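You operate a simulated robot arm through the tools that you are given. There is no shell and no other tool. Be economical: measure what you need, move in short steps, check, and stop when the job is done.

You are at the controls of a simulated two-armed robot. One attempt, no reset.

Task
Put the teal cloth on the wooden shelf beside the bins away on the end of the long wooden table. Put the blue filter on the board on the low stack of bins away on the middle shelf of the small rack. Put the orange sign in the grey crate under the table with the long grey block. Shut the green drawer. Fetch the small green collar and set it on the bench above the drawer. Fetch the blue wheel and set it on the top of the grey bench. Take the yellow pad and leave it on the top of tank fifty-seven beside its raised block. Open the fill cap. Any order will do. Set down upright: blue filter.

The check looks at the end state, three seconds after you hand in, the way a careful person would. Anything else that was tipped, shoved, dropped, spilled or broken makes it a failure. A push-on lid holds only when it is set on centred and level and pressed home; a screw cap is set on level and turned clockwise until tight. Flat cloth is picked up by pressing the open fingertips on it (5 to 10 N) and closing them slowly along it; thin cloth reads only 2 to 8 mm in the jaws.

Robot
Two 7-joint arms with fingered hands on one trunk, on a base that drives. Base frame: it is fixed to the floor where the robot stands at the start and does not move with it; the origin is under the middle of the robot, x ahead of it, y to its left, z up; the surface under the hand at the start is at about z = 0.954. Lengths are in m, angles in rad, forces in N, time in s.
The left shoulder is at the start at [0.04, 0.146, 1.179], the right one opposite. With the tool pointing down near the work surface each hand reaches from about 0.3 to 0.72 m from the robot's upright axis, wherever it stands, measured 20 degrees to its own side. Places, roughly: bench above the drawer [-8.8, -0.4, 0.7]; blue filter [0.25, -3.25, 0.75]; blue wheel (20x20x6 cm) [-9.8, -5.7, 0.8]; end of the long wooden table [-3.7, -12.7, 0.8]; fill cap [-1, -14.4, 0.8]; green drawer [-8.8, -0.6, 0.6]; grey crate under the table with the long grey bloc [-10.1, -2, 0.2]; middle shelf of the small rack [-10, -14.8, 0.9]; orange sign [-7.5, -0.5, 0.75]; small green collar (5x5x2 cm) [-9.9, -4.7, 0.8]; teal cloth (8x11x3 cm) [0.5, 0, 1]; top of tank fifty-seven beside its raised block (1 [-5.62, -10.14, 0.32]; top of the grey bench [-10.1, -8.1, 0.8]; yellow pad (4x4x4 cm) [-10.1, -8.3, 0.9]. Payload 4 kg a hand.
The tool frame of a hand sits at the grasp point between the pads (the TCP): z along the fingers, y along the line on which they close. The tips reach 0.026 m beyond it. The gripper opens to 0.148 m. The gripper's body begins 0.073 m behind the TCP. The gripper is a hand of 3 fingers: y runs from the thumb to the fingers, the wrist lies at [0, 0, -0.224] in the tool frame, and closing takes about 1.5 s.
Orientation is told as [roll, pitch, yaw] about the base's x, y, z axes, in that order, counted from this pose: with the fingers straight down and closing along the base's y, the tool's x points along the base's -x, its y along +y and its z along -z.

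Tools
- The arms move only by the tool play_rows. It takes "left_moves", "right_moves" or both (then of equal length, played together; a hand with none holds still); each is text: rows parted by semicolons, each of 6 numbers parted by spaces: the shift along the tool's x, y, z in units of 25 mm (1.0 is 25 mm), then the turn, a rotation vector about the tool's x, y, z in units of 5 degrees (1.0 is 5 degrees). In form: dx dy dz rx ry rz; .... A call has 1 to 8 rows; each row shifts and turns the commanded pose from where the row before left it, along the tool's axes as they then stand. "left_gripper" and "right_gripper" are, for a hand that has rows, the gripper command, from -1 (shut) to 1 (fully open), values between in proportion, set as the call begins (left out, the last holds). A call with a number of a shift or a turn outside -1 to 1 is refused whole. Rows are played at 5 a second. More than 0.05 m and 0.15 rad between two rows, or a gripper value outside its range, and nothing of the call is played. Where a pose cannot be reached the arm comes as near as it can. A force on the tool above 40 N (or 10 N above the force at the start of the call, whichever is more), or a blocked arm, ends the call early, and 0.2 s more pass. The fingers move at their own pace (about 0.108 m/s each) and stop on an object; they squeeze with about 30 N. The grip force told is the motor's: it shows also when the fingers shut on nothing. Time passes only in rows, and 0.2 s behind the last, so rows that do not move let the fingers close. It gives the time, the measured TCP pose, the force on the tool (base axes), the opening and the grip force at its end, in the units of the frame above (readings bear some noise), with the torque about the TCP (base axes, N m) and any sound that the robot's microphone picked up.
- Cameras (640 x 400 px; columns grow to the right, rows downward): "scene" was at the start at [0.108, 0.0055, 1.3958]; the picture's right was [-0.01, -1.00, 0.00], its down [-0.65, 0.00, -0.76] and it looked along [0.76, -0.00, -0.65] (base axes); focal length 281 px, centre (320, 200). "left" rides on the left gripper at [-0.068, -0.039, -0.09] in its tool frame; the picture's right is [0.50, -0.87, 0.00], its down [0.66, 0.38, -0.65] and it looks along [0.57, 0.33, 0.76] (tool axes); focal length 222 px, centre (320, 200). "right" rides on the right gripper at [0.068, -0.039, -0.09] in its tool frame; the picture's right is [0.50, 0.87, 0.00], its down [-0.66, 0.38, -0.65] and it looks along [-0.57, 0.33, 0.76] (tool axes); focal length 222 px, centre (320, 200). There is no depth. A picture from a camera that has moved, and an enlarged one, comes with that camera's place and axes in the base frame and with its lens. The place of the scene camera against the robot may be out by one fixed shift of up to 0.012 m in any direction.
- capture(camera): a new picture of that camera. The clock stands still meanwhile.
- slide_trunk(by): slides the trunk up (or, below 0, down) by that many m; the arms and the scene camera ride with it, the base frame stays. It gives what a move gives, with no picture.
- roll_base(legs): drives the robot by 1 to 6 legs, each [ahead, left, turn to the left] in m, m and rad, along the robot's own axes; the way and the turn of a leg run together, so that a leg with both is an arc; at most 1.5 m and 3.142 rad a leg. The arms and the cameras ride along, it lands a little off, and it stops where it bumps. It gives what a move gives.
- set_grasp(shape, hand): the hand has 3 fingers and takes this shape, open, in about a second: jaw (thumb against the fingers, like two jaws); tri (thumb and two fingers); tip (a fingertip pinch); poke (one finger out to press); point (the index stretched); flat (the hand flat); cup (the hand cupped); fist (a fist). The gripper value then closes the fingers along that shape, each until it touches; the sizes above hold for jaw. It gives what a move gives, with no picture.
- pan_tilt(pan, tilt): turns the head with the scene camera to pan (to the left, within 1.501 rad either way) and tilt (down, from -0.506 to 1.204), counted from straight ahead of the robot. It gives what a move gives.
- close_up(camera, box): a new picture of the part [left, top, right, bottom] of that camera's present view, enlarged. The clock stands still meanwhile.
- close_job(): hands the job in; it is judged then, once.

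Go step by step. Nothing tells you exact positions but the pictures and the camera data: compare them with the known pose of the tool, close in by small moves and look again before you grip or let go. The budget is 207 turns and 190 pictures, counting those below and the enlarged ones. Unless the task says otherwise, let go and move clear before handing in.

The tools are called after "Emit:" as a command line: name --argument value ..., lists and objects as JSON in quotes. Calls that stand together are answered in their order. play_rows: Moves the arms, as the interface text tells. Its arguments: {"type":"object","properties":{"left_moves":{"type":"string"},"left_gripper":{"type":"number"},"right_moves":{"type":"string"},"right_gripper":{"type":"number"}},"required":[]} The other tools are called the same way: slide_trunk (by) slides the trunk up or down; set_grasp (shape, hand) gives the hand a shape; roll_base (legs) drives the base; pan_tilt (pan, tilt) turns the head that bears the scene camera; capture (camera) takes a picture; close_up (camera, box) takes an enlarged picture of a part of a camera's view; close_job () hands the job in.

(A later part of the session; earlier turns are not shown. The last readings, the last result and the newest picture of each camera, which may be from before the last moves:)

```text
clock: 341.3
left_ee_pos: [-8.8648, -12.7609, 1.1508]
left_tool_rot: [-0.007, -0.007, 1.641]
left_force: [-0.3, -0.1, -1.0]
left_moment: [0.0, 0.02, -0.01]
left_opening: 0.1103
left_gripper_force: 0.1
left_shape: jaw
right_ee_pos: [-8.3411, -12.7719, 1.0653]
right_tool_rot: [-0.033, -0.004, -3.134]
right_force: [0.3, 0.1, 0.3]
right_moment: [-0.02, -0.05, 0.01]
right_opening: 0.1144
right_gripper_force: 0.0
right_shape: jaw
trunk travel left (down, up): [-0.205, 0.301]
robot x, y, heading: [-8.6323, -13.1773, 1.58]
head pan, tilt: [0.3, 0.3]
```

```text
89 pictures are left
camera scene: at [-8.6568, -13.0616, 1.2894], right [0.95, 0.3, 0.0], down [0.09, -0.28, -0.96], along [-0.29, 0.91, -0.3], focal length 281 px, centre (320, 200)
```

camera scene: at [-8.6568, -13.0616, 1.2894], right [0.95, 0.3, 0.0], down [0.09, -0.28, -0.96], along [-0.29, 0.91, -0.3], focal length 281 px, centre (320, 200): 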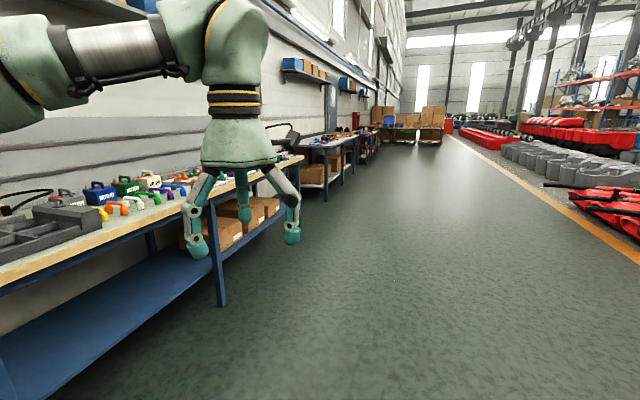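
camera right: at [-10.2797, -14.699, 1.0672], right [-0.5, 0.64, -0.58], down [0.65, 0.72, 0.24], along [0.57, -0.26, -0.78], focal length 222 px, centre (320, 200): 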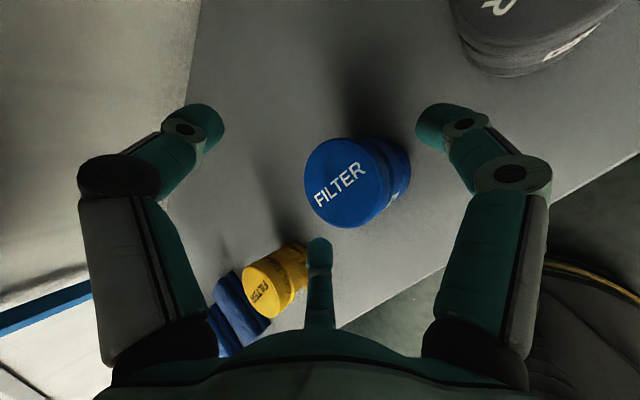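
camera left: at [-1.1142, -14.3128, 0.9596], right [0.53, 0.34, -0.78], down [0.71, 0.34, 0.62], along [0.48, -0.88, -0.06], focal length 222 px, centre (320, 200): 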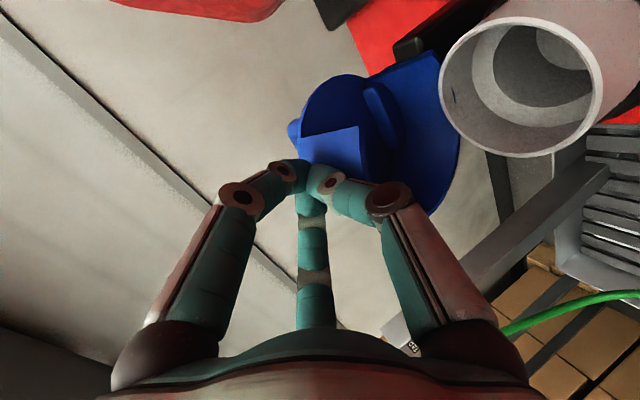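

Emit:
roll_base --legs '[[1.5, 0, 0], [1.5, 0, 0], [1.5, 0, 0], [1.5, 0, 0], [1.4, 0, 0]]'

Emit:
pan_tilt --pan 1.3 --tilt 0.3

Emit:
capture --camera "scene"

```text
clock: 375.8
left_ee_pos: [-8.8924, -5.4888, 1.1502]
left_tool_rot: [-0.008, -0.009, 1.637]
left_force: [-0.3, 0.2, 0.6]
left_moment: [0.01, -0.01, 0.01]
left_opening: 0.1108
left_gripper_force: 0.0
left_shape: jaw
right_ee_pos: [-8.3682, -5.503, 1.0657]
right_tool_rot: [-0.032, -0.005, -3.14]
right_force: [0.0, 0.5, 0.3]
right_moment: [0.01, -0.02, -0.02]
right_opening: 0.1143
right_gripper_force: 0.1
right_shape: jaw
trunk travel left (down, up): [-0.205, 0.301]
robot x, y, heading: [-8.6611, -5.9079, 1.575]
head pan, tilt: [0.3, 0.3]
```

```text
clock: 377.1
left_ee_pos: [-8.8906, -5.4885, 1.1518]
left_tool_rot: [-0.006, -0.008, 1.636]
left_force: [0.0, -1.3, 0.4]
left_moment: [-0.01, 0.02, -0.03]
left_opening: 0.1108
left_gripper_force: 0.1
left_shape: jaw
right_ee_pos: [-8.3683, -5.5028, 1.0641]
right_tool_rot: [-0.032, -0.007, -3.139]
right_force: [-0.2, 0.3, 0.1]
right_moment: [0.01, 0.02, 0.0]
right_opening: 0.1144
right_gripper_force: 0.1
right_shape: jaw
trunk travel left (down, up): [-0.205, 0.301]
robot x, y, heading: [-8.6633, -5.9084, 1.576]
head pan, tilt: [1.3, 0.3]
```

```text
88 pictures are left
camera scene: at [-8.7473, -5.8551, 1.2894], right [0.26, 0.96, 0.0], down [0.29, -0.08, -0.96], along [-0.92, 0.25, -0.3], focal length 281 px, centre (320, 200)
```

scene: 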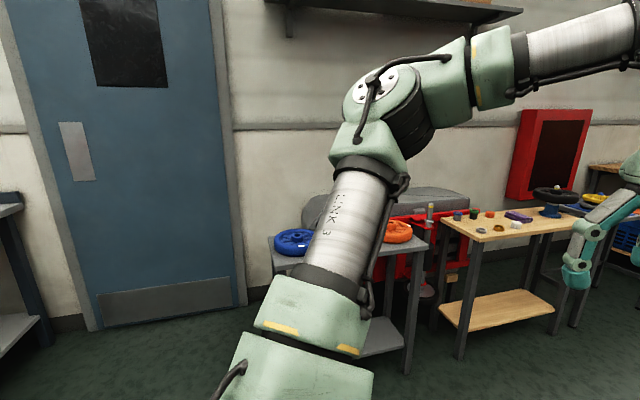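

The blue wheel lies on a small grey table at about (-9.76, -5.69). I approach it from the south side, facing north, for the left hand.

Emit:
roll_base --legs '[[-0.42, 0, 0], [0, 0.95, 0]]'

Emit:
pan_tilt --pan 0.1 --tilt 0.75

Emit:
capture --camera "scene"

Emit:
capture --camera "left"

```text
clock: 384.2
left_ee_pos: [-9.8347, -5.9379, 1.1491]
left_tool_rot: [-0.007, -0.01, 1.658]
left_force: [0.3, 0.8, 0.5]
left_moment: [0.02, -0.01, -0.02]
left_opening: 0.1109
left_gripper_force: 0.0
left_shape: jaw
right_ee_pos: [-9.3115, -5.9401, 1.066]
right_tool_rot: [-0.032, -0.005, -3.114]
right_force: [0.4, 0.6, 0.1]
right_moment: [0.01, -0.01, 0.01]
right_opening: 0.1144
right_gripper_force: 0.0
right_shape: jaw
trunk travel left (down, up): [-0.205, 0.301]
robot x, y, heading: [-9.5925, -6.3509, 1.599]
head pan, tilt: [1.3, 0.3]
```

```text
clock: 385.6
left_ee_pos: [-9.8358, -5.938, 1.1496]
left_tool_rot: [-0.007, -0.009, 1.661]
left_force: [0.2, 0.5, 0.4]
left_moment: [-0.01, 0.01, -0.01]
left_opening: 0.1109
left_gripper_force: 0.1
left_shape: jaw
right_ee_pos: [-9.3124, -5.9404, 1.066]
right_tool_rot: [-0.031, -0.007, -3.114]
right_force: [-0.4, -0.3, 0.5]
right_moment: [0.0, -0.01, 0.0]
right_opening: 0.1144
right_gripper_force: 0.0
right_shape: jaw
trunk travel left (down, up): [-0.205, 0.301]
robot x, y, heading: [-9.5976, -6.35, 1.6]
head pan, tilt: [0.099, 0.75]
```

```text
87 pictures are left
camera scene: at [-9.603, -6.2419, 1.2491], right [0.99, 0.13, 0.0], down [0.09, -0.68, -0.73], along [-0.09, 0.73, -0.68], focal length 281 px, centre (320, 200)
```

scene: 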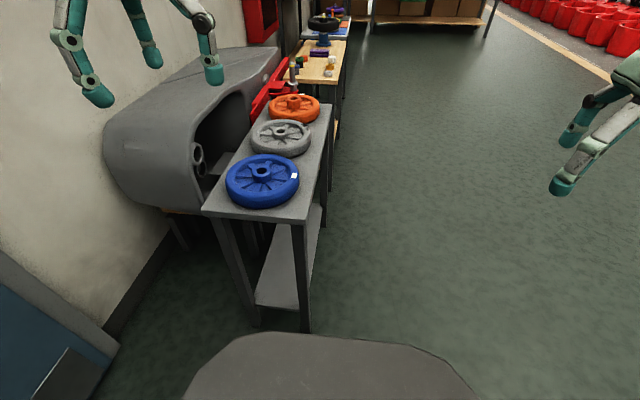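

```text
86 pictures are left
camera left: at [-9.8045, -5.8687, 1.2418], right [0.91, -0.42, 0.0], down [-0.32, -0.69, 0.65], along [-0.27, -0.59, -0.76], focal length 222 px, centre (320, 200)
```

left: 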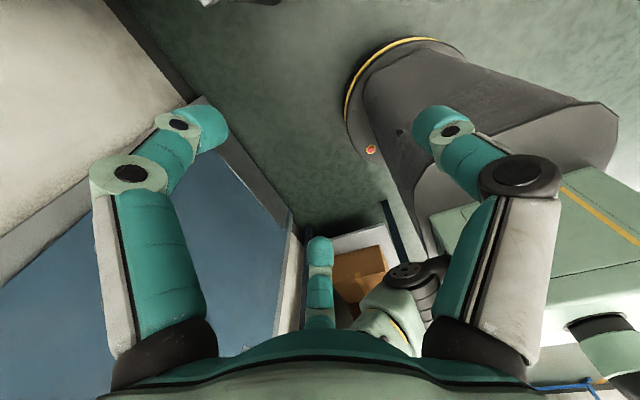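

Emit:
close_up --camera "scene" --box '[200, 130, 328, 230]'

```text
4.00 times, centred on (264, 180) of scene
camera zoom: at [-9.603, -6.2419, 1.2491], right [0.99, 0.13, 0.0], down [0.09, -0.68, -0.73], along [-0.09, 0.73, -0.68], focal length 1123 px, centre (544, 280)
```

zoom: 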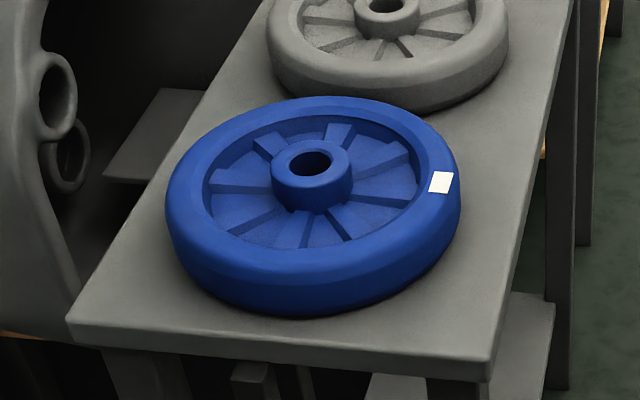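

The wheel has a raised hub boss of about 5.5 cm that I can grip from above. I bring the left hand over it.

Emit:
play_rows --left_moves "-1 -0.22 0.4 0 0 0;-1 -0.22 0.4 0 0 0;-1 -0.22 0.4 0 0 0;-1 -0.22 0.4 0 0 0;-1 -0.22 0.4 0 0 0;-1 -0.22 0.4 0 0 0;-1 -0.22 0.4 0 0 0;-1 -0.22 0.4 0 0 0"

Emit:
play_rows --left_moves "-0.9 0 0.8 0 0 0;0 0 0.8 0 0 0;0 0 0 0 0 0"

Emit:
capture --camera "left"

Emit:
capture --camera "scene"

```text
clock: 387.4
left_ee_pos: [-9.81, -5.7322, 1.0716]
left_tool_rot: [-0.005, -0.007, 1.66]
left_force: [-0.3, -0.1, 0.1]
left_moment: [-0.06, -0.01, -0.06]
left_opening: 0.1109
left_gripper_force: 0.1
left_shape: jaw
right_ee_pos: [-9.3105, -5.9396, 1.0639]
right_tool_rot: [-0.029, -0.008, -3.113]
right_force: [-0.7, 0.5, -0.6]
right_moment: [-0.01, -0.03, -0.02]
right_opening: 0.1142
right_gripper_force: 0.1
right_shape: jaw
trunk travel left (down, up): [-0.205, 0.301]
robot x, y, heading: [-9.5925, -6.3447, 1.603]
head pan, tilt: [0.099, 0.75]
```

```text
clock: 388.2
left_ee_pos: [-9.8117, -5.7196, 1.0398]
left_tool_rot: [-0.008, -0.01, 1.661]
left_force: [0.1, 0.2, -0.3]
left_moment: [0.01, 0.05, 0.01]
left_opening: 0.1111
left_gripper_force: 0.0
left_shape: jaw
left hand out of reach, approached as far as the arm can: row 1
right_ee_pos: [-9.3115, -5.9405, 1.0652]
right_tool_rot: [-0.029, -0.008, -3.114]
right_force: [0.4, -0.8, -0.2]
right_moment: [0.0, -0.01, 0.01]
right_opening: 0.1144
right_gripper_force: 0.2
right_shape: jaw
trunk travel left (down, up): [-0.205, 0.301]
robot x, y, heading: [-9.5963, -6.3522, 1.602]
head pan, tilt: [0.099, 0.75]
```

```text
84 pictures are left
camera left: at [-9.7796, -5.6494, 1.1305], right [0.91, -0.42, 0.0], down [-0.32, -0.69, 0.65], along [-0.27, -0.59, -0.76], focal length 222 px, centre (320, 200)
```

left: 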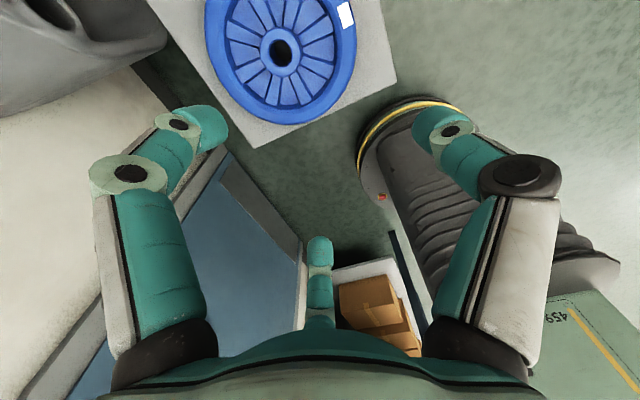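

```text
83 pictures are left
camera scene: at [-9.6021, -6.2417, 1.249], right [0.99, 0.13, 0.0], down [0.09, -0.68, -0.73], along [-0.09, 0.72, -0.68], focal length 281 px, centre (320, 200)
```

scene: 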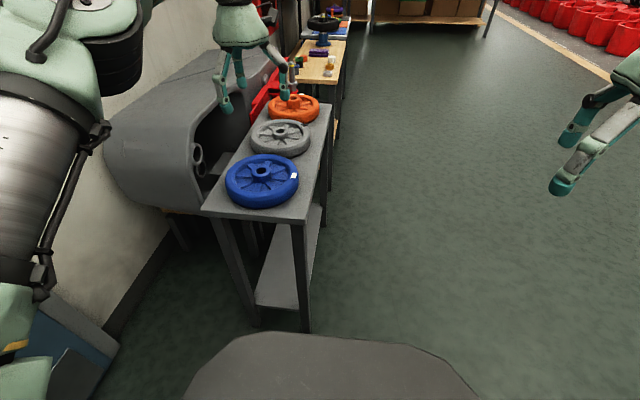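

Emit:
roll_base --legs '[[0.05, 0.09, 0]]'

Emit:
capture --camera "left"

```text
clock: 389.4
left_ee_pos: [-9.9021, -5.6713, 1.0394]
left_tool_rot: [-0.007, -0.01, 1.658]
left_force: [-0.4, 0.2, -0.3]
left_moment: [0.01, 0.0, 0.0]
left_opening: 0.1107
left_gripper_force: 0.0
left_shape: jaw
right_ee_pos: [-9.4023, -5.8938, 1.0649]
right_tool_rot: [-0.031, -0.006, -3.115]
right_force: [0.7, -0.4, 0.2]
right_moment: [0.0, -0.01, -0.04]
right_opening: 0.1141
right_gripper_force: 0.0
right_shape: jaw
trunk travel left (down, up): [-0.205, 0.301]
robot x, y, heading: [-9.6868, -6.3022, 1.595]
head pan, tilt: [0.099, 0.75]
```

```text
82 pictures are left
camera left: at [-9.8706, -5.6022, 1.1308], right [0.91, -0.42, 0.0], down [-0.32, -0.69, 0.65], along [-0.27, -0.59, -0.76], focal length 222 px, centre (320, 200)
```

left: 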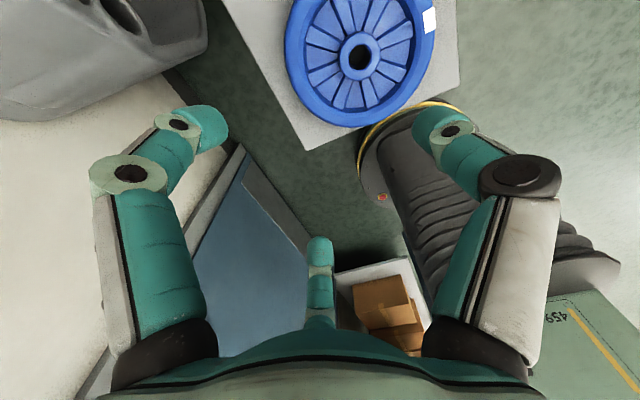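

Emit:
play_rows --left_moves "0 -0.8 0.8 0 0 0;0 -0.8 0.8 0 0 0;0 -0.8 0.8 0 0 0;0 0 1 0 0 0;0 0 1 0 0 0;0 0 1 0 0 0;0 0 1 0 0 0;0 0 0 0 0 0" --left_gripper 0.3

Emit:
capture --camera "left"

```text
clock: 391.2
left_ee_pos: [-9.8407, -5.6643, 0.8797]
left_tool_rot: [-0.007, -0.009, 1.659]
left_force: [-1.2, 0.5, 0.1]
left_moment: [0.04, 0.0, -0.01]
left_opening: 0.0967
left_gripper_force: 0.0
left_shape: jaw
right_ee_pos: [-9.4036, -5.8927, 1.0659]
right_tool_rot: [-0.031, -0.009, -3.116]
right_force: [0.8, -1.3, -0.8]
right_moment: [-0.01, 0.04, 0.02]
right_opening: 0.1145
right_gripper_force: 0.0
right_shape: jaw
trunk travel left (down, up): [-0.205, 0.301]
robot x, y, heading: [-9.6907, -6.3044, 1.601]
head pan, tilt: [0.099, 0.75]
```

```text
81 pictures are left
camera left: at [-9.8101, -5.5956, 0.9719], right [0.91, -0.42, 0.0], down [-0.32, -0.69, 0.65], along [-0.27, -0.59, -0.76], focal length 222 px, centre (320, 200)
```

left: 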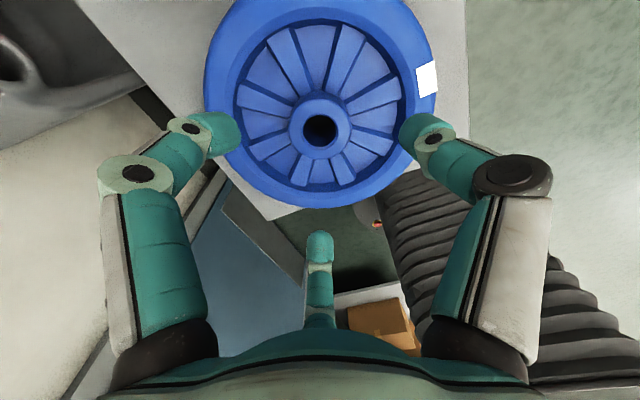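

Emit:
play_rows --left_moves "0 0 0 0 0 0;0 0 1 0 0 0;0 0 1 0 0 0;0 0 0.6 0 0 0;0 0 0.4 0 0 0;0 0 0 0 0 0" --left_gripper 0.08

Emit:
capture --camera "left"

```text
clock: 392.6
left_ee_pos: [-9.8395, -5.6648, 0.8051]
left_tool_rot: [-0.006, -0.009, 1.659]
left_force: [-0.8, 0.1, 1.5]
left_moment: [0.02, 0.0, 0.01]
left_opening: 0.0808
left_gripper_force: 0.1
left_shape: jaw
right_ee_pos: [-9.4023, -5.8937, 1.065]
right_tool_rot: [-0.032, -0.005, -3.116]
right_force: [0.9, -0.4, -0.6]
right_moment: [0.02, -0.03, -0.03]
right_opening: 0.1143
right_gripper_force: 0.0
right_shape: jaw
trunk travel left (down, up): [-0.205, 0.301]
robot x, y, heading: [-9.6831, -6.3043, 1.602]
head pan, tilt: [0.099, 0.75]
```

```text
80 pictures are left
camera left: at [-9.809, -5.5951, 0.8959], right [0.91, -0.42, 0.0], down [-0.32, -0.69, 0.65], along [-0.27, -0.59, -0.76], focal length 222 px, centre (320, 200)
```

left: 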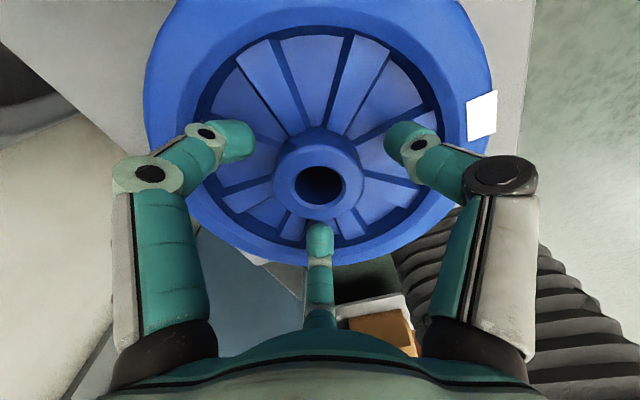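

Emit:
play_rows --left_moves "0 0 0.25 0 0 0;0 0 0 0 0 0"

Emit:
play_rows --left_moves "0 0 0 0 0 0;0 0 0 0 0 0;0 0 0 0 0 0;0 0 0 0 0 0;0 0 0 0 0 0;0 0 0 0 0 0" --left_gripper -1

Emit:
play_rows --left_moves "0 0 -0.5 0 0 0;0 0 -0.5 0 0 0;0 0 -1 0 0 0;0 0 -1 0 0 0;0 0 -1 0 0 0;0 0 -1 0 0 0;0 0 0 0 0 0"

Emit:
capture --camera "left"

```text
clock: 393.2
left_ee_pos: [-9.8388, -5.6639, 0.8004]
left_tool_rot: [-0.007, -0.01, 1.661]
left_force: [0.4, -1.3, 6.5]
left_moment: [-0.26, 0.11, 0.01]
left_opening: 0.0802
left_gripper_force: 0.1
left_shape: jaw
right_ee_pos: [-9.4031, -5.8944, 1.067]
right_tool_rot: [-0.031, -0.007, -3.116]
right_force: [0.3, -0.4, 0.4]
right_moment: [-0.02, 0.04, 0.02]
right_opening: 0.1142
right_gripper_force: 0.1
right_shape: jaw
trunk travel left (down, up): [-0.205, 0.301]
robot x, y, heading: [-9.6891, -6.3051, 1.597]
head pan, tilt: [0.099, 0.75]
```

```text
clock: 394.6
left_ee_pos: [-9.8401, -5.6644, 0.8002]
left_tool_rot: [-0.008, -0.01, 1.658]
left_force: [4.1, 5.5, 5.5]
left_moment: [0.23, -0.23, 0.07]
left_opening: 0.0461
left_gripper_force: 30.1
left_shape: jaw
right_ee_pos: [-9.4014, -5.8939, 1.0656]
right_tool_rot: [-0.03, -0.008, -3.116]
right_force: [0.7, 0.0, 1.0]
right_moment: [0.01, 0.01, 0.01]
right_opening: 0.1146
right_gripper_force: 0.1
right_shape: jaw
trunk travel left (down, up): [-0.205, 0.301]
robot x, y, heading: [-9.6873, -6.3018, 1.6]
head pan, tilt: [0.099, 0.75]
```

```text
clock: 396.2
left_ee_pos: [-9.8421, -5.6644, 0.9248]
left_tool_rot: [-0.006, -0.008, 1.659]
left_force: [0.6, -0.3, -6.8]
left_moment: [0.04, -0.03, 0.01]
left_opening: 0.0458
left_gripper_force: 29.6
left_shape: jaw
right_ee_pos: [-9.4029, -5.8939, 1.0641]
right_tool_rot: [-0.031, -0.005, -3.115]
right_force: [0.1, 0.0, 0.8]
right_moment: [0.01, 0.0, 0.02]
right_opening: 0.1144
right_gripper_force: 0.1
right_shape: jaw
trunk travel left (down, up): [-0.205, 0.301]
robot x, y, heading: [-9.6843, -6.307, 1.599]
head pan, tilt: [0.099, 0.75]
```

```text
79 pictures are left
camera left: at [-9.8111, -5.5952, 1.0154], right [0.91, -0.42, 0.0], down [-0.32, -0.69, 0.65], along [-0.27, -0.59, -0.76], focal length 222 px, centre (320, 200)
```

left: 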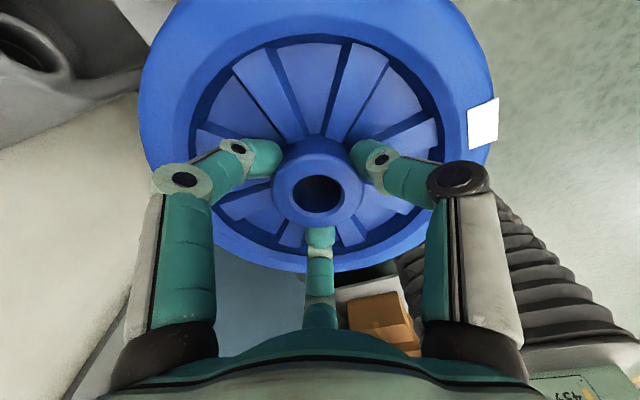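

The wheel is held securely. I raise it and pull in, then drive to the grey bench at y ≈ -8.1.

Emit:
play_rows --left_moves "0 0 -1 0 0 0;0.9 0 -0.7 0 0 0;0.9 0 -0.7 0 0 0;0.9 0 -0.7 0 0 0;0.9 0 -0.7 0 0 0;0.9 0 -0.7 0 0 0;0.9 0 -0.7 0 0 0;0.9 0 -0.7 0 0 0"

Emit:
roll_base --legs '[[-0.3, 0, 0], [0, -0.95, 0], [-1.45, 0, 0], [0, 0, 1.54]]'

Emit:
pan_tilt --pan 0.0 --tilt 0.4

Emit:
capture --camera "scene"

```text
clock: 398.0
left_ee_pos: [-9.8277, -5.8257, 1.072]
left_tool_rot: [-0.007, -0.011, 1.657]
left_force: [-0.3, 0.0, -7.1]
left_moment: [0.05, -0.02, 0.02]
left_opening: 0.0454
left_gripper_force: 29.8
left_shape: jaw
right_ee_pos: [-9.4025, -5.894, 1.0656]
right_tool_rot: [-0.033, -0.005, -3.116]
right_force: [-0.2, 0.7, -0.9]
right_moment: [0.0, -0.03, -0.01]
right_opening: 0.1142
right_gripper_force: 0.0
right_shape: jaw
trunk travel left (down, up): [-0.205, 0.301]
robot x, y, heading: [-9.6867, -6.3045, 1.601]
head pan, tilt: [0.099, 0.75]
```

```text
clock: 415.0
left_ee_pos: [-9.1387, -8.1063, 1.0708]
left_tool_rot: [-0.007, -0.008, -3.076]
left_force: [-0.3, 0.2, -6.9]
left_moment: [0.02, -0.02, 0.01]
left_opening: 0.0453
left_gripper_force: 29.9
left_shape: jaw
right_ee_pos: [-9.0613, -7.6835, 1.0637]
right_tool_rot: [-0.03, -0.006, -1.57]
right_force: [-0.5, 0.2, 0.0]
right_moment: [0.02, 0.01, 0.0]
right_opening: 0.1145
right_gripper_force: 0.1
right_shape: jaw
trunk travel left (down, up): [-0.205, 0.301]
robot x, y, heading: [-8.6551, -7.9776, -3.139]
head pan, tilt: [0.099, 0.75]
```

```text
clock: 415.8
left_ee_pos: [-9.1383, -8.1067, 1.0717]
left_tool_rot: [-0.007, -0.01, -3.078]
left_force: [0.0, 0.2, -7.1]
left_moment: [0.02, 0.06, -0.02]
left_opening: 0.0451
left_gripper_force: 30.1
left_shape: jaw
right_ee_pos: [-9.0606, -7.6833, 1.0649]
right_tool_rot: [-0.029, -0.006, -1.569]
right_force: [0.7, 0.1, -0.5]
right_moment: [-0.02, 0.0, 0.04]
right_opening: 0.1146
right_gripper_force: 0.0
right_shape: jaw
trunk travel left (down, up): [-0.205, 0.301]
robot x, y, heading: [-8.6568, -7.9745, -3.136]
head pan, tilt: [0.0, 0.4]
```

```text
78 pictures are left
camera scene: at [-8.7677, -7.9708, 1.28], right [0.0, 1.0, 0.0], down [0.39, 0.0, -0.92], along [-0.92, 0.0, -0.39], focal length 281 px, centre (320, 200)
```

scene: 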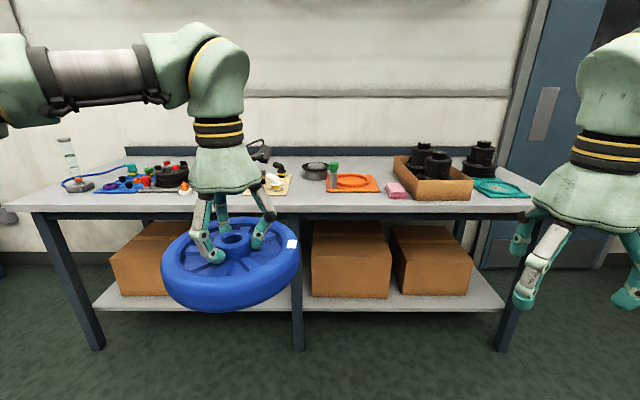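

The grey bench (front x ≈ -9.82, top z ≈ 0.81) is ahead. I drive closer and look down at its surface.

Emit:
roll_base --legs '[[0.6, 0, 0]]'

Emit:
pan_tilt --pan 0.0 --tilt 0.6

Emit:
capture --camera "scene"

Emit:
capture --camera "right"

```text
clock: 419.2
left_ee_pos: [-9.7341, -8.1119, 1.0716]
left_tool_rot: [-0.006, -0.009, -3.072]
left_force: [-0.2, 0.0, -7.2]
left_moment: [0.02, 0.01, 0.03]
left_opening: 0.0452
left_gripper_force: 29.5
left_shape: jaw
right_ee_pos: [-9.6588, -7.6888, 1.0643]
right_tool_rot: [-0.028, -0.005, -1.563]
right_force: [0.0, 0.2, 0.6]
right_moment: [0.02, -0.01, 0.01]
right_opening: 0.1145
right_gripper_force: 0.1
right_shape: jaw
trunk travel left (down, up): [-0.205, 0.301]
robot x, y, heading: [-9.2567, -7.9815, -3.136]
head pan, tilt: [0.0, 0.4]
```

```text
clock: 419.9
left_ee_pos: [-9.7331, -8.1134, 1.0714]
left_tool_rot: [-0.007, -0.007, -3.073]
left_force: [-0.7, -0.2, -7.6]
left_moment: [0.0, 0.04, 0.02]
left_opening: 0.0453
left_gripper_force: 30.4
left_shape: jaw
right_ee_pos: [-9.6583, -7.6883, 1.0645]
right_tool_rot: [-0.03, -0.006, -1.562]
right_force: [-0.5, -0.9, -0.4]
right_moment: [0.02, 0.0, 0.01]
right_opening: 0.1145
right_gripper_force: 0.1
right_shape: jaw
trunk travel left (down, up): [-0.205, 0.301]
robot x, y, heading: [-9.2549, -7.9768, -3.134]
head pan, tilt: [0.0, 0.6]
```

```text
77 pictures are left
camera scene: at [-9.36, -7.975, 1.2619], right [-0.01, 1.0, 0.0], down [0.57, 0.01, -0.82], along [-0.82, -0.01, -0.57], focal length 281 px, centre (320, 200)
```

scene: 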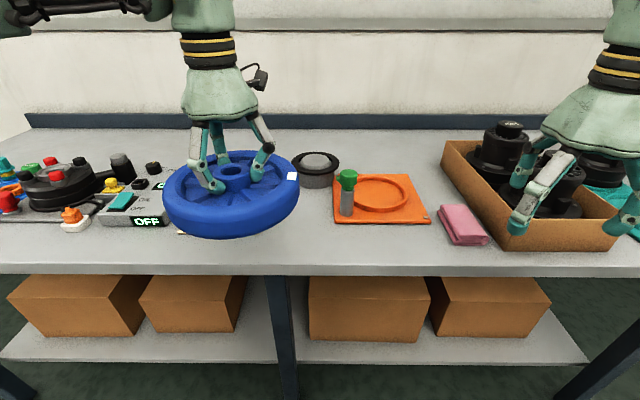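

```text
76 pictures are left
camera right: at [-9.6954, -7.6209, 1.1572], right [0.86, 0.51, -0.03], down [0.4, -0.65, 0.65], along [0.31, -0.57, -0.76], focal length 222 px, centre (320, 200)
```

right: 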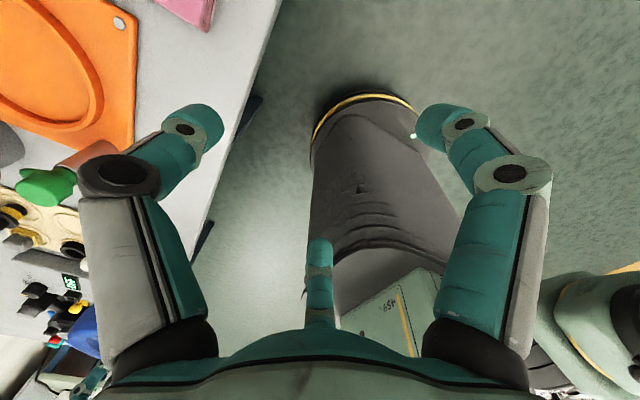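

Emit:
play_rows --left_moves "0.7 1 -0.5 0 0 0;0.7 1 -0.5 0 0 0;0.7 1 -0.5 0 0 0;0.7 1 -0.5 0 0 0;0.7 1 0 0 0 0;0.7 1 0 0 0 0;0 1 0 0 0 0;0 1 0 0 0 0"

Emit:
pan_tilt --pan 0.1 --tilt 0.65

Emit:
capture --camera "scene"

```text
clock: 421.7
left_ee_pos: [-9.6148, -8.3071, 1.1192]
left_tool_rot: [-0.009, -0.008, -3.073]
left_force: [0.3, 0.0, -8.2]
left_moment: [0.04, 0.02, 0.01]
left_opening: 0.0451
left_gripper_force: 30.1
left_shape: jaw
right_ee_pos: [-9.6578, -7.6904, 1.0648]
right_tool_rot: [-0.031, -0.005, -1.562]
right_force: [-0.4, -0.8, -0.2]
right_moment: [0.0, 0.01, 0.01]
right_opening: 0.1147
right_gripper_force: 0.0
right_shape: jaw
trunk travel left (down, up): [-0.205, 0.301]
robot x, y, heading: [-9.2525, -7.9797, -3.131]
head pan, tilt: [0.0, 0.6]
```

```text
clock: 422.4
left_ee_pos: [-9.6152, -8.3063, 1.118]
left_tool_rot: [-0.006, -0.01, -3.073]
left_force: [-0.2, 0.0, -7.9]
left_moment: [0.06, -0.04, -0.02]
left_opening: 0.0452
left_gripper_force: 29.7
left_shape: jaw
right_ee_pos: [-9.6578, -7.6882, 1.0662]
right_tool_rot: [-0.029, -0.006, -1.564]
right_force: [0.0, -0.2, -0.4]
right_moment: [-0.01, -0.01, 0.0]
right_opening: 0.1144
right_gripper_force: 0.1
right_shape: jaw
trunk travel left (down, up): [-0.205, 0.301]
robot x, y, heading: [-9.2559, -7.9813, -3.135]
head pan, tilt: [0.099, 0.649]
```

```text
75 pictures are left
camera scene: at [-9.3575, -7.9838, 1.2576], right [-0.11, 0.99, 0.0], down [0.6, 0.07, -0.8], along [-0.79, -0.09, -0.6], focal length 281 px, centre (320, 200)
```

scene: 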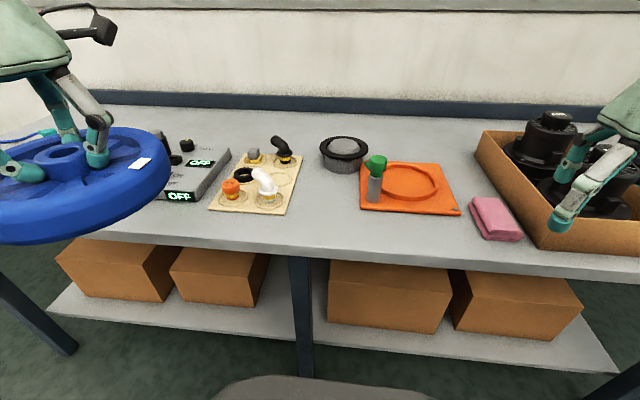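

Emit:
close_up --camera "scene" --box '[150, 120, 390, 250]'

```text
2.67 times, centred on (270, 185) of scene
camera zoom: at [-9.3575, -7.9838, 1.2576], right [-0.11, 0.99, 0.0], down [0.6, 0.07, -0.8], along [-0.79, -0.09, -0.6], focal length 748 px, centre (453, 240)
```

zoom: 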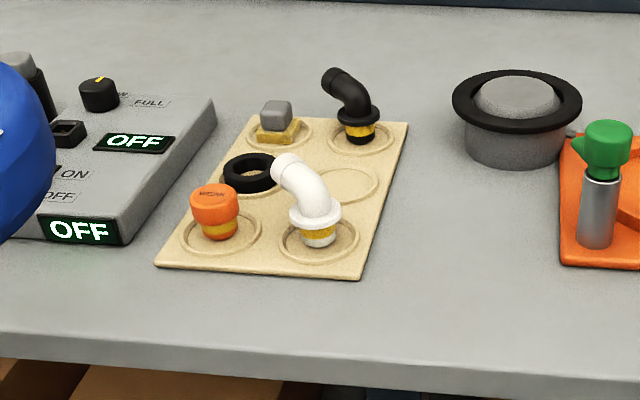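

The yellow pad is the small block on the wooden board. A gap between the board and the orange tray near the front edge fits the wheel at about (-9.835, -8.02). I bring the wheel there.

Emit:
play_rows --left_moves "-1 -1 0 0 0 0;-1 -1 0 0 0 0;-1 -1 0 0 0 0;-1 -1 0 0 0 0;-1 -1 0 0 0 0;-1 -1 0 0 0 0;-1 -1 0 0 0 0;-1 -1 0 0 0 0"

Emit:
play_rows --left_moves "0 -1 0.8 0 0 0;0 -1 0.8 0 0 0;0 -1 0.8 0 0 0;0 -1 0.8 0 0 0;0 0 0.8 0 0 0;0 0 0.8 0 0 0;0 0 0 0 0 0"

Emit:
capture --camera "scene"

Emit:
capture --camera "left"

```text
clock: 424.2
left_ee_pos: [-9.8292, -8.1157, 1.1188]
left_tool_rot: [-0.006, -0.008, -3.076]
left_force: [0.6, 0.0, -7.5]
left_moment: [0.04, -0.02, 0.02]
left_opening: 0.0449
left_gripper_force: 29.9
left_shape: jaw
right_ee_pos: [-9.659, -7.6859, 1.0635]
right_tool_rot: [-0.03, -0.007, -1.564]
right_force: [0.3, -0.4, -0.2]
right_moment: [-0.01, 0.0, -0.02]
right_opening: 0.1147
right_gripper_force: 0.0
right_shape: jaw
trunk travel left (down, up): [-0.205, 0.301]
robot x, y, heading: [-9.2543, -7.9821, -3.135]
head pan, tilt: [0.099, 0.649]
```

```text
clock: 425.8
left_ee_pos: [-9.8357, -8.0192, 1.0049]
left_tool_rot: [-0.009, -0.012, -3.073]
left_force: [2.1, -0.6, 8.6]
left_moment: [1.16, 0.76, -0.12]
left_opening: 0.0467
left_gripper_force: 30.2
left_shape: jaw
right_ee_pos: [-9.6579, -7.6891, 1.0666]
right_tool_rot: [-0.032, -0.004, -1.564]
right_force: [0.5, -0.4, -0.1]
right_moment: [-0.02, -0.02, -0.04]
right_opening: 0.1146
right_gripper_force: 0.2
right_shape: jaw
trunk travel left (down, up): [-0.205, 0.301]
robot x, y, heading: [-9.2528, -7.9789, -3.129]
head pan, tilt: [0.099, 0.649]
```

```text
73 pictures are left
camera scene: at [-9.3554, -7.9838, 1.2578], right [-0.11, 0.99, 0.0], down [0.6, 0.07, -0.8], along [-0.79, -0.09, -0.6], focal length 281 px, centre (320, 200)
```

scene: 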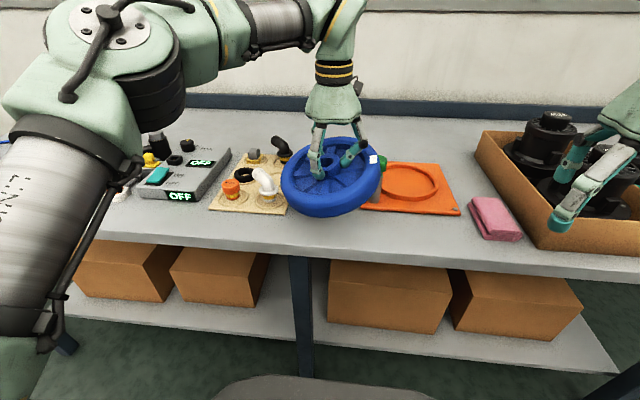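

```text
72 pictures are left
camera left: at [-9.9047, -7.9847, 1.0956], right [0.44, 0.9, 0.0], down [0.69, -0.34, 0.64], along [0.58, -0.28, -0.77], focal length 222 px, centre (320, 200)
```

left: 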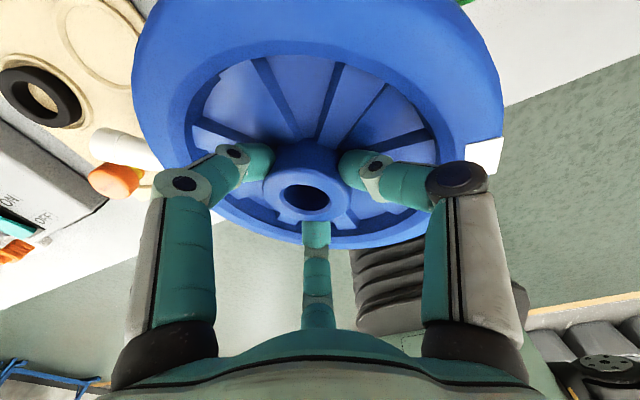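

The wheel touched the tall green-topped item: the bench is nearer 0.85 high than I thought. I raise at once and check.

Emit:
play_rows --left_moves "0 0 -1 0 0 0;0 0 -1 0 0 0;0 0 0 0 0 0"

Emit:
capture --camera "scene"

Emit:
close_up --camera "scene" --box '[200, 120, 480, 260]'

```text
clock: 426.6
left_ee_pos: [-9.8366, -8.0185, 1.0526]
left_tool_rot: [-0.005, -0.008, -3.073]
left_force: [-0.1, 0.1, -6.7]
left_moment: [0.07, 0.01, -0.04]
left_opening: 0.0432
left_gripper_force: 29.6
left_shape: jaw
right_ee_pos: [-9.6585, -7.6881, 1.0647]
right_tool_rot: [-0.029, -0.004, -1.563]
right_force: [-0.2, -0.2, 0.9]
right_moment: [0.01, -0.03, 0.0]
right_opening: 0.1147
right_gripper_force: 0.0
right_shape: jaw
trunk travel left (down, up): [-0.205, 0.301]
robot x, y, heading: [-9.2553, -7.9832, -3.135]
head pan, tilt: [0.099, 0.649]
```

```text
71 pictures are left
camera scene: at [-9.3586, -7.9836, 1.2574], right [-0.11, 0.99, 0.0], down [0.6, 0.07, -0.8], along [-0.79, -0.09, -0.61], focal length 281 px, centre (320, 200)
```

scene: 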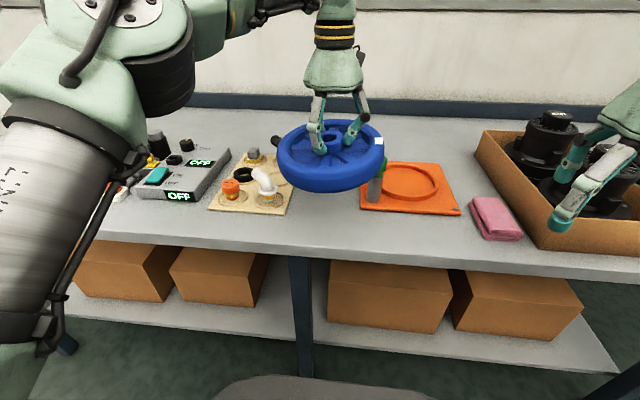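

```text
2.29 times, centred on (340, 190) of scene
camera zoom: at [-9.3586, -7.9836, 1.2574], right [-0.11, 0.99, 0.0], down [0.6, 0.07, -0.8], along [-0.79, -0.09, -0.61], focal length 642 px, centre (274, 223)
```

zoom: 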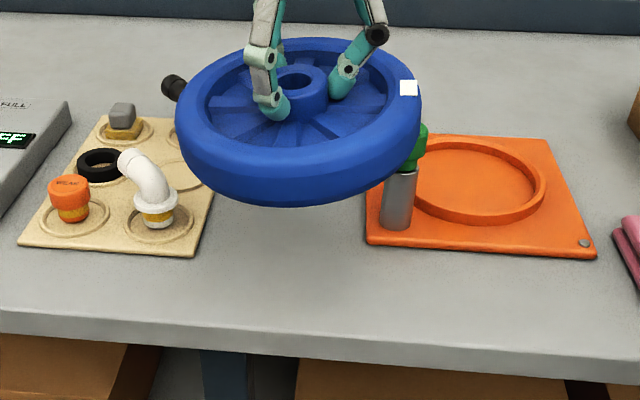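

Emit:
play_rows --left_moves "0.85 0 0 0 0 0;0.82 0 0 0 0 0;0 0 1 0 0 0;0 0 1 0 0 0;0 0 1 0 0 0;0 0 0.8 0 0 0;0 0 0 0 0 0"

Emit:
close_up --camera "scene" --box '[200, 120, 480, 260]'

```text
clock: 428.2
left_ee_pos: [-9.7933, -8.016, 0.9598]
left_tool_rot: [-0.006, -0.008, -3.072]
left_force: [0.3, 0.0, -6.7]
left_moment: [0.02, 0.05, 0.04]
left_opening: 0.043
left_gripper_force: 30.1
left_shape: jaw
right_ee_pos: [-9.6579, -7.6882, 1.066]
right_tool_rot: [-0.03, -0.007, -1.563]
right_force: [-0.1, -0.5, 0.7]
right_moment: [0.0, -0.05, -0.01]
right_opening: 0.1142
right_gripper_force: 0.1
right_shape: jaw
trunk travel left (down, up): [-0.205, 0.301]
robot x, y, heading: [-9.2532, -7.9802, -3.129]
head pan, tilt: [0.099, 0.649]
```

```text
2.29 times, centred on (340, 190) of scene
camera zoom: at [-9.3575, -7.9833, 1.2576], right [-0.11, 0.99, 0.0], down [0.6, 0.07, -0.8], along [-0.79, -0.09, -0.61], focal length 642 px, centre (274, 223)
```

zoom: 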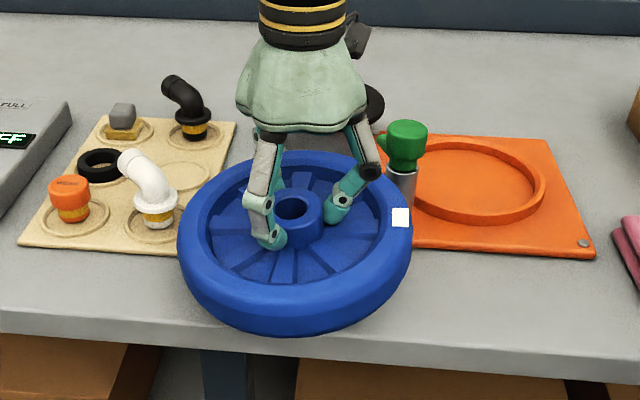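

Emit:
play_rows --left_moves "0 0 0.5 0 0 0;0 0 0.4 0 0 0;0 0 0.3 0 0 0;0 0 0 0 0 0"

Emit:
close_up --camera "scene" --box '[200, 120, 480, 260]'

```text
clock: 429.2
left_ee_pos: [-9.7949, -8.0157, 0.9288]
left_tool_rot: [-0.006, -0.011, -3.072]
left_force: [-1.4, -0.6, -7.3]
left_moment: [0.0, 0.01, 0.03]
left_opening: 0.0436
left_gripper_force: 30.4
left_shape: jaw
right_ee_pos: [-9.6593, -7.6896, 1.0651]
right_tool_rot: [-0.031, -0.006, -1.563]
right_force: [-0.1, -1.0, 0.3]
right_moment: [-0.01, 0.02, 0.01]
right_opening: 0.1145
right_gripper_force: 0.1
right_shape: jaw
trunk travel left (down, up): [-0.205, 0.301]
robot x, y, heading: [-9.2552, -7.9757, -3.135]
head pan, tilt: [0.099, 0.649]
```

```text
2.29 times, centred on (340, 190) of scene
camera zoom: at [-9.3578, -7.9834, 1.2576], right [-0.11, 0.99, 0.0], down [0.6, 0.07, -0.8], along [-0.79, -0.09, -0.61], focal length 642 px, centre (274, 223)
```

zoom: 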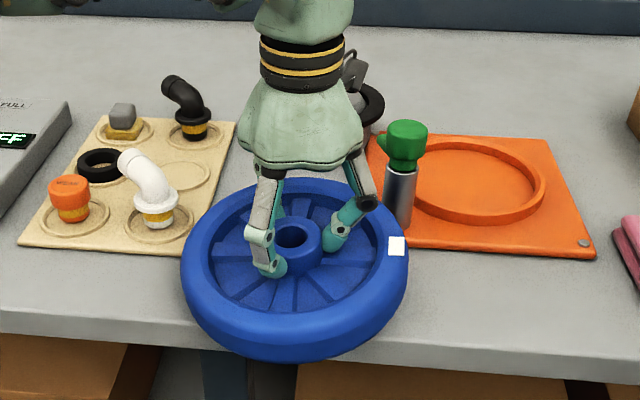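

Emit:
play_rows --left_moves "0 0 0.25 0 0 0;0 0 0.25 0 0 0;0 0 0 0 0 0"

Emit:
play_rows --left_moves "0 0 0.2 0 0 0;0 0 0.2 0 0 0;0 0 0 0 0 0"

```text
clock: 430.0
left_ee_pos: [-9.7948, -8.0154, 0.9179]
left_tool_rot: [-0.006, -0.01, -3.074]
left_force: [1.1, 1.1, 5.9]
left_moment: [-0.26, -0.1, -0.01]
left_opening: 0.0433
left_gripper_force: 30.3
left_shape: jaw
right_ee_pos: [-9.6577, -7.6888, 1.0653]
right_tool_rot: [-0.03, -0.008, -1.563]
right_force: [0.6, -0.6, -0.5]
right_moment: [0.01, -0.03, 0.06]
right_opening: 0.1143
right_gripper_force: 0.0
right_shape: jaw
trunk travel left (down, up): [-0.205, 0.301]
robot x, y, heading: [-9.2546, -7.9743, -3.13]
head pan, tilt: [0.099, 0.649]
```

```text
clock: 430.6
left_ee_pos: [-9.7942, -8.0138, 0.9161]
left_tool_rot: [-0.014, -0.02, -3.073]
left_force: [8.5, -1.0, 19.2]
left_moment: [-0.24, -0.16, -0.14]
left_opening: 0.0454
left_gripper_force: 29.4
left_shape: jaw
right_ee_pos: [-9.6549, -7.6884, 1.0659]
right_tool_rot: [-0.033, -0.005, -1.565]
right_force: [0.0, 0.1, 0.1]
right_moment: [0.01, -0.03, 0.01]
right_opening: 0.1144
right_gripper_force: 0.1
right_shape: jaw
trunk travel left (down, up): [-0.205, 0.301]
robot x, y, heading: [-9.2544, -7.9824, -3.14]
head pan, tilt: [0.099, 0.649]
stopped in row 3 (left hand): the force on the tool passed its limit at 43 N (the readings are from after the stop); the commanded pose is now the measured one
```

The wheel is on the bench. I open the fingers and rise, watching that it stays flat.

Emit:
play_rows --left_moves "0 0 -0.1 0 0 0;0 0 0 0 0 0;0 0 0 0 0 0;0 0 0 0 0 0" --left_gripper 0.08

Emit:
play_rows --left_moves "0 0 -0.5 0 0 0;0 0 -1 0 0 0;0 0 -1 0 0 0;0 0 -1 0 0 0;0 0 -1 0 0 0;0 0 -1 0 0 0;0 0 -1 0 0 0;0 0 0 0 0 0"

Emit:
capture --camera "scene"

```text
clock: 431.6
left_ee_pos: [-9.7956, -8.0146, 0.915]
left_tool_rot: [-0.014, -0.021, -3.072]
left_force: [1.3, 1.0, 9.1]
left_moment: [-0.02, 0.23, 0.03]
left_opening: 0.077
left_gripper_force: 0.1
left_shape: jaw
right_ee_pos: [-9.6557, -7.6876, 1.0668]
right_tool_rot: [-0.032, -0.006, -1.565]
right_force: [-0.3, 0.1, 0.6]
right_moment: [-0.02, -0.01, 0.01]
right_opening: 0.1142
right_gripper_force: 0.0
right_shape: jaw
trunk travel left (down, up): [-0.205, 0.301]
robot x, y, heading: [-9.2567, -7.9802, -3.13]
head pan, tilt: [0.099, 0.649]
```

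```text
clock: 433.4
left_ee_pos: [-9.793, -8.0167, 1.0763]
left_tool_rot: [-0.014, -0.019, -3.071]
left_force: [0.5, -0.1, 0.2]
left_moment: [-0.05, -0.03, -0.03]
left_opening: 0.0792
left_gripper_force: 0.0
left_shape: jaw
right_ee_pos: [-9.6575, -7.6877, 1.0657]
right_tool_rot: [-0.03, -0.003, -1.564]
right_force: [-0.1, 0.2, 0.0]
right_moment: [-0.03, -0.03, 0.01]
right_opening: 0.1143
right_gripper_force: 0.0
right_shape: jaw
trunk travel left (down, up): [-0.205, 0.301]
robot x, y, heading: [-9.2558, -7.9797, -3.133]
head pan, tilt: [0.099, 0.649]
```

```text
67 pictures are left
camera scene: at [-9.3574, -7.9836, 1.2576], right [-0.11, 0.99, 0.0], down [0.6, 0.07, -0.8], along [-0.79, -0.09, -0.61], focal length 281 px, centre (320, 200)
```

scene: 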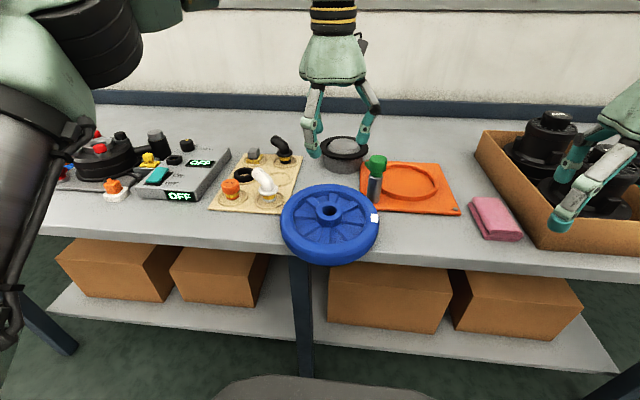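

The wheel sits flat on the bench. Next the yellow pad (grey knob on a yellow base) on the wooden board at about (-10.07, -8.255): I move slightly closer and left, and tilt the left hand 30° forward.

Emit:
roll_base --legs '[[0.05, 0.12, 0]]'

Emit:
play_rows --left_moves "0 0 0 0 -1 0;0 0 0 0 -1 0;0 0 0 0 -1 0;0 0 0 0 -1 0;0 0 0 0 -1 0;0 0 0 0 -1 0;0 0 0 0 0 0" --left_gripper -0.1

Emit:
pan_tilt --pan 0.25 --tilt 0.65

Emit:
capture --camera "scene"

Emit:
capture --camera "left"

```text
clock: 434.7
left_ee_pos: [-9.8427, -8.1341, 1.0762]
left_tool_rot: [-0.011, -0.019, -3.076]
left_force: [-0.1, 0.6, 0.8]
left_moment: [0.02, -0.01, 0.03]
left_opening: 0.0797
left_gripper_force: 0.0
left_shape: jaw
right_ee_pos: [-9.7076, -7.8043, 1.0647]
right_tool_rot: [-0.031, -0.007, -1.565]
right_force: [0.1, 0.7, 0.3]
right_moment: [0.0, 0.01, -0.03]
right_opening: 0.1144
right_gripper_force: 0.0
right_shape: jaw
trunk travel left (down, up): [-0.205, 0.301]
robot x, y, heading: [-9.303, -8.0989, -3.133]
head pan, tilt: [0.099, 0.649]
```

```text
clock: 436.3
left_ee_pos: [-9.8445, -8.1329, 1.0756]
left_tool_rot: [-0.015, -0.545, -3.068]
left_force: [-0.9, 0.7, -0.4]
left_moment: [0.0, 0.0, -0.02]
left_opening: 0.0673
left_gripper_force: 0.1
left_shape: jaw
right_ee_pos: [-9.7063, -7.805, 1.0659]
right_tool_rot: [-0.032, -0.007, -1.566]
right_force: [0.4, 0.7, 0.5]
right_moment: [-0.03, -0.02, 0.01]
right_opening: 0.1143
right_gripper_force: 0.1
right_shape: jaw
trunk travel left (down, up): [-0.205, 0.301]
robot x, y, heading: [-9.3006, -8.0946, -3.133]
head pan, tilt: [0.099, 0.649]
```

```text
clock: 437.0
left_ee_pos: [-9.8428, -8.1342, 1.0768]
left_tool_rot: [-0.015, -0.544, -3.068]
left_force: [-1.0, 0.4, 0.1]
left_moment: [0.01, -0.04, -0.02]
left_opening: 0.067
left_gripper_force: 0.1
left_shape: jaw
right_ee_pos: [-9.7059, -7.8047, 1.0669]
right_tool_rot: [-0.031, -0.007, -1.565]
right_force: [-0.5, -0.2, 0.6]
right_moment: [0.0, -0.03, 0.0]
right_opening: 0.1141
right_gripper_force: 0.0
right_shape: jaw
trunk travel left (down, up): [-0.205, 0.301]
robot x, y, heading: [-9.3016, -8.0994, -3.136]
head pan, tilt: [0.25, 0.649]
```

```text
66 pictures are left
camera scene: at [-9.4041, -8.1133, 1.2576], right [-0.25, 0.97, 0.0], down [0.59, 0.15, -0.8], along [-0.77, -0.2, -0.6], focal length 281 px, centre (320, 200)
```

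scene: 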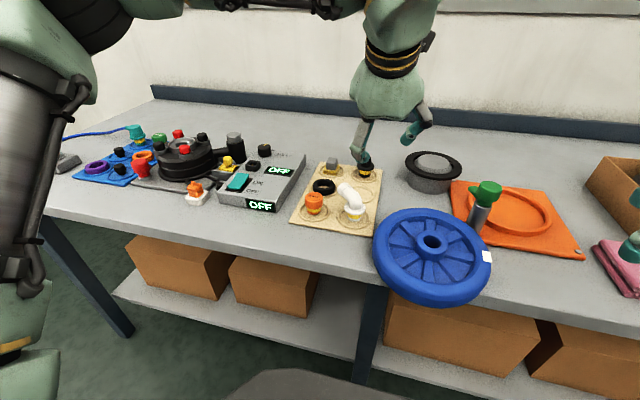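

```text
65 pictures are left
camera left: at [-9.8583, -8.0969, 1.1886], right [0.37, 0.9, -0.25], down [0.92, -0.32, 0.22], along [0.11, -0.31, -0.94], focal length 222 px, centre (320, 200)
```

left: 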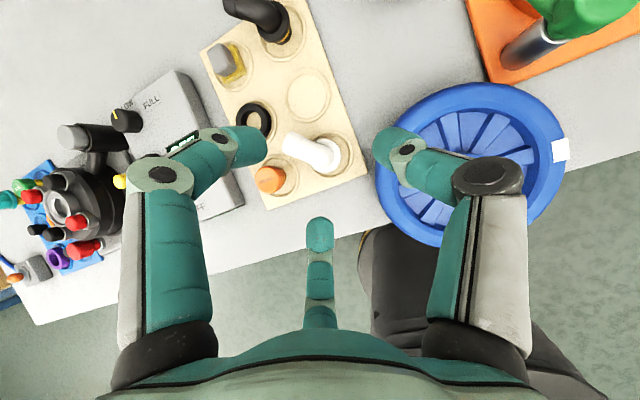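

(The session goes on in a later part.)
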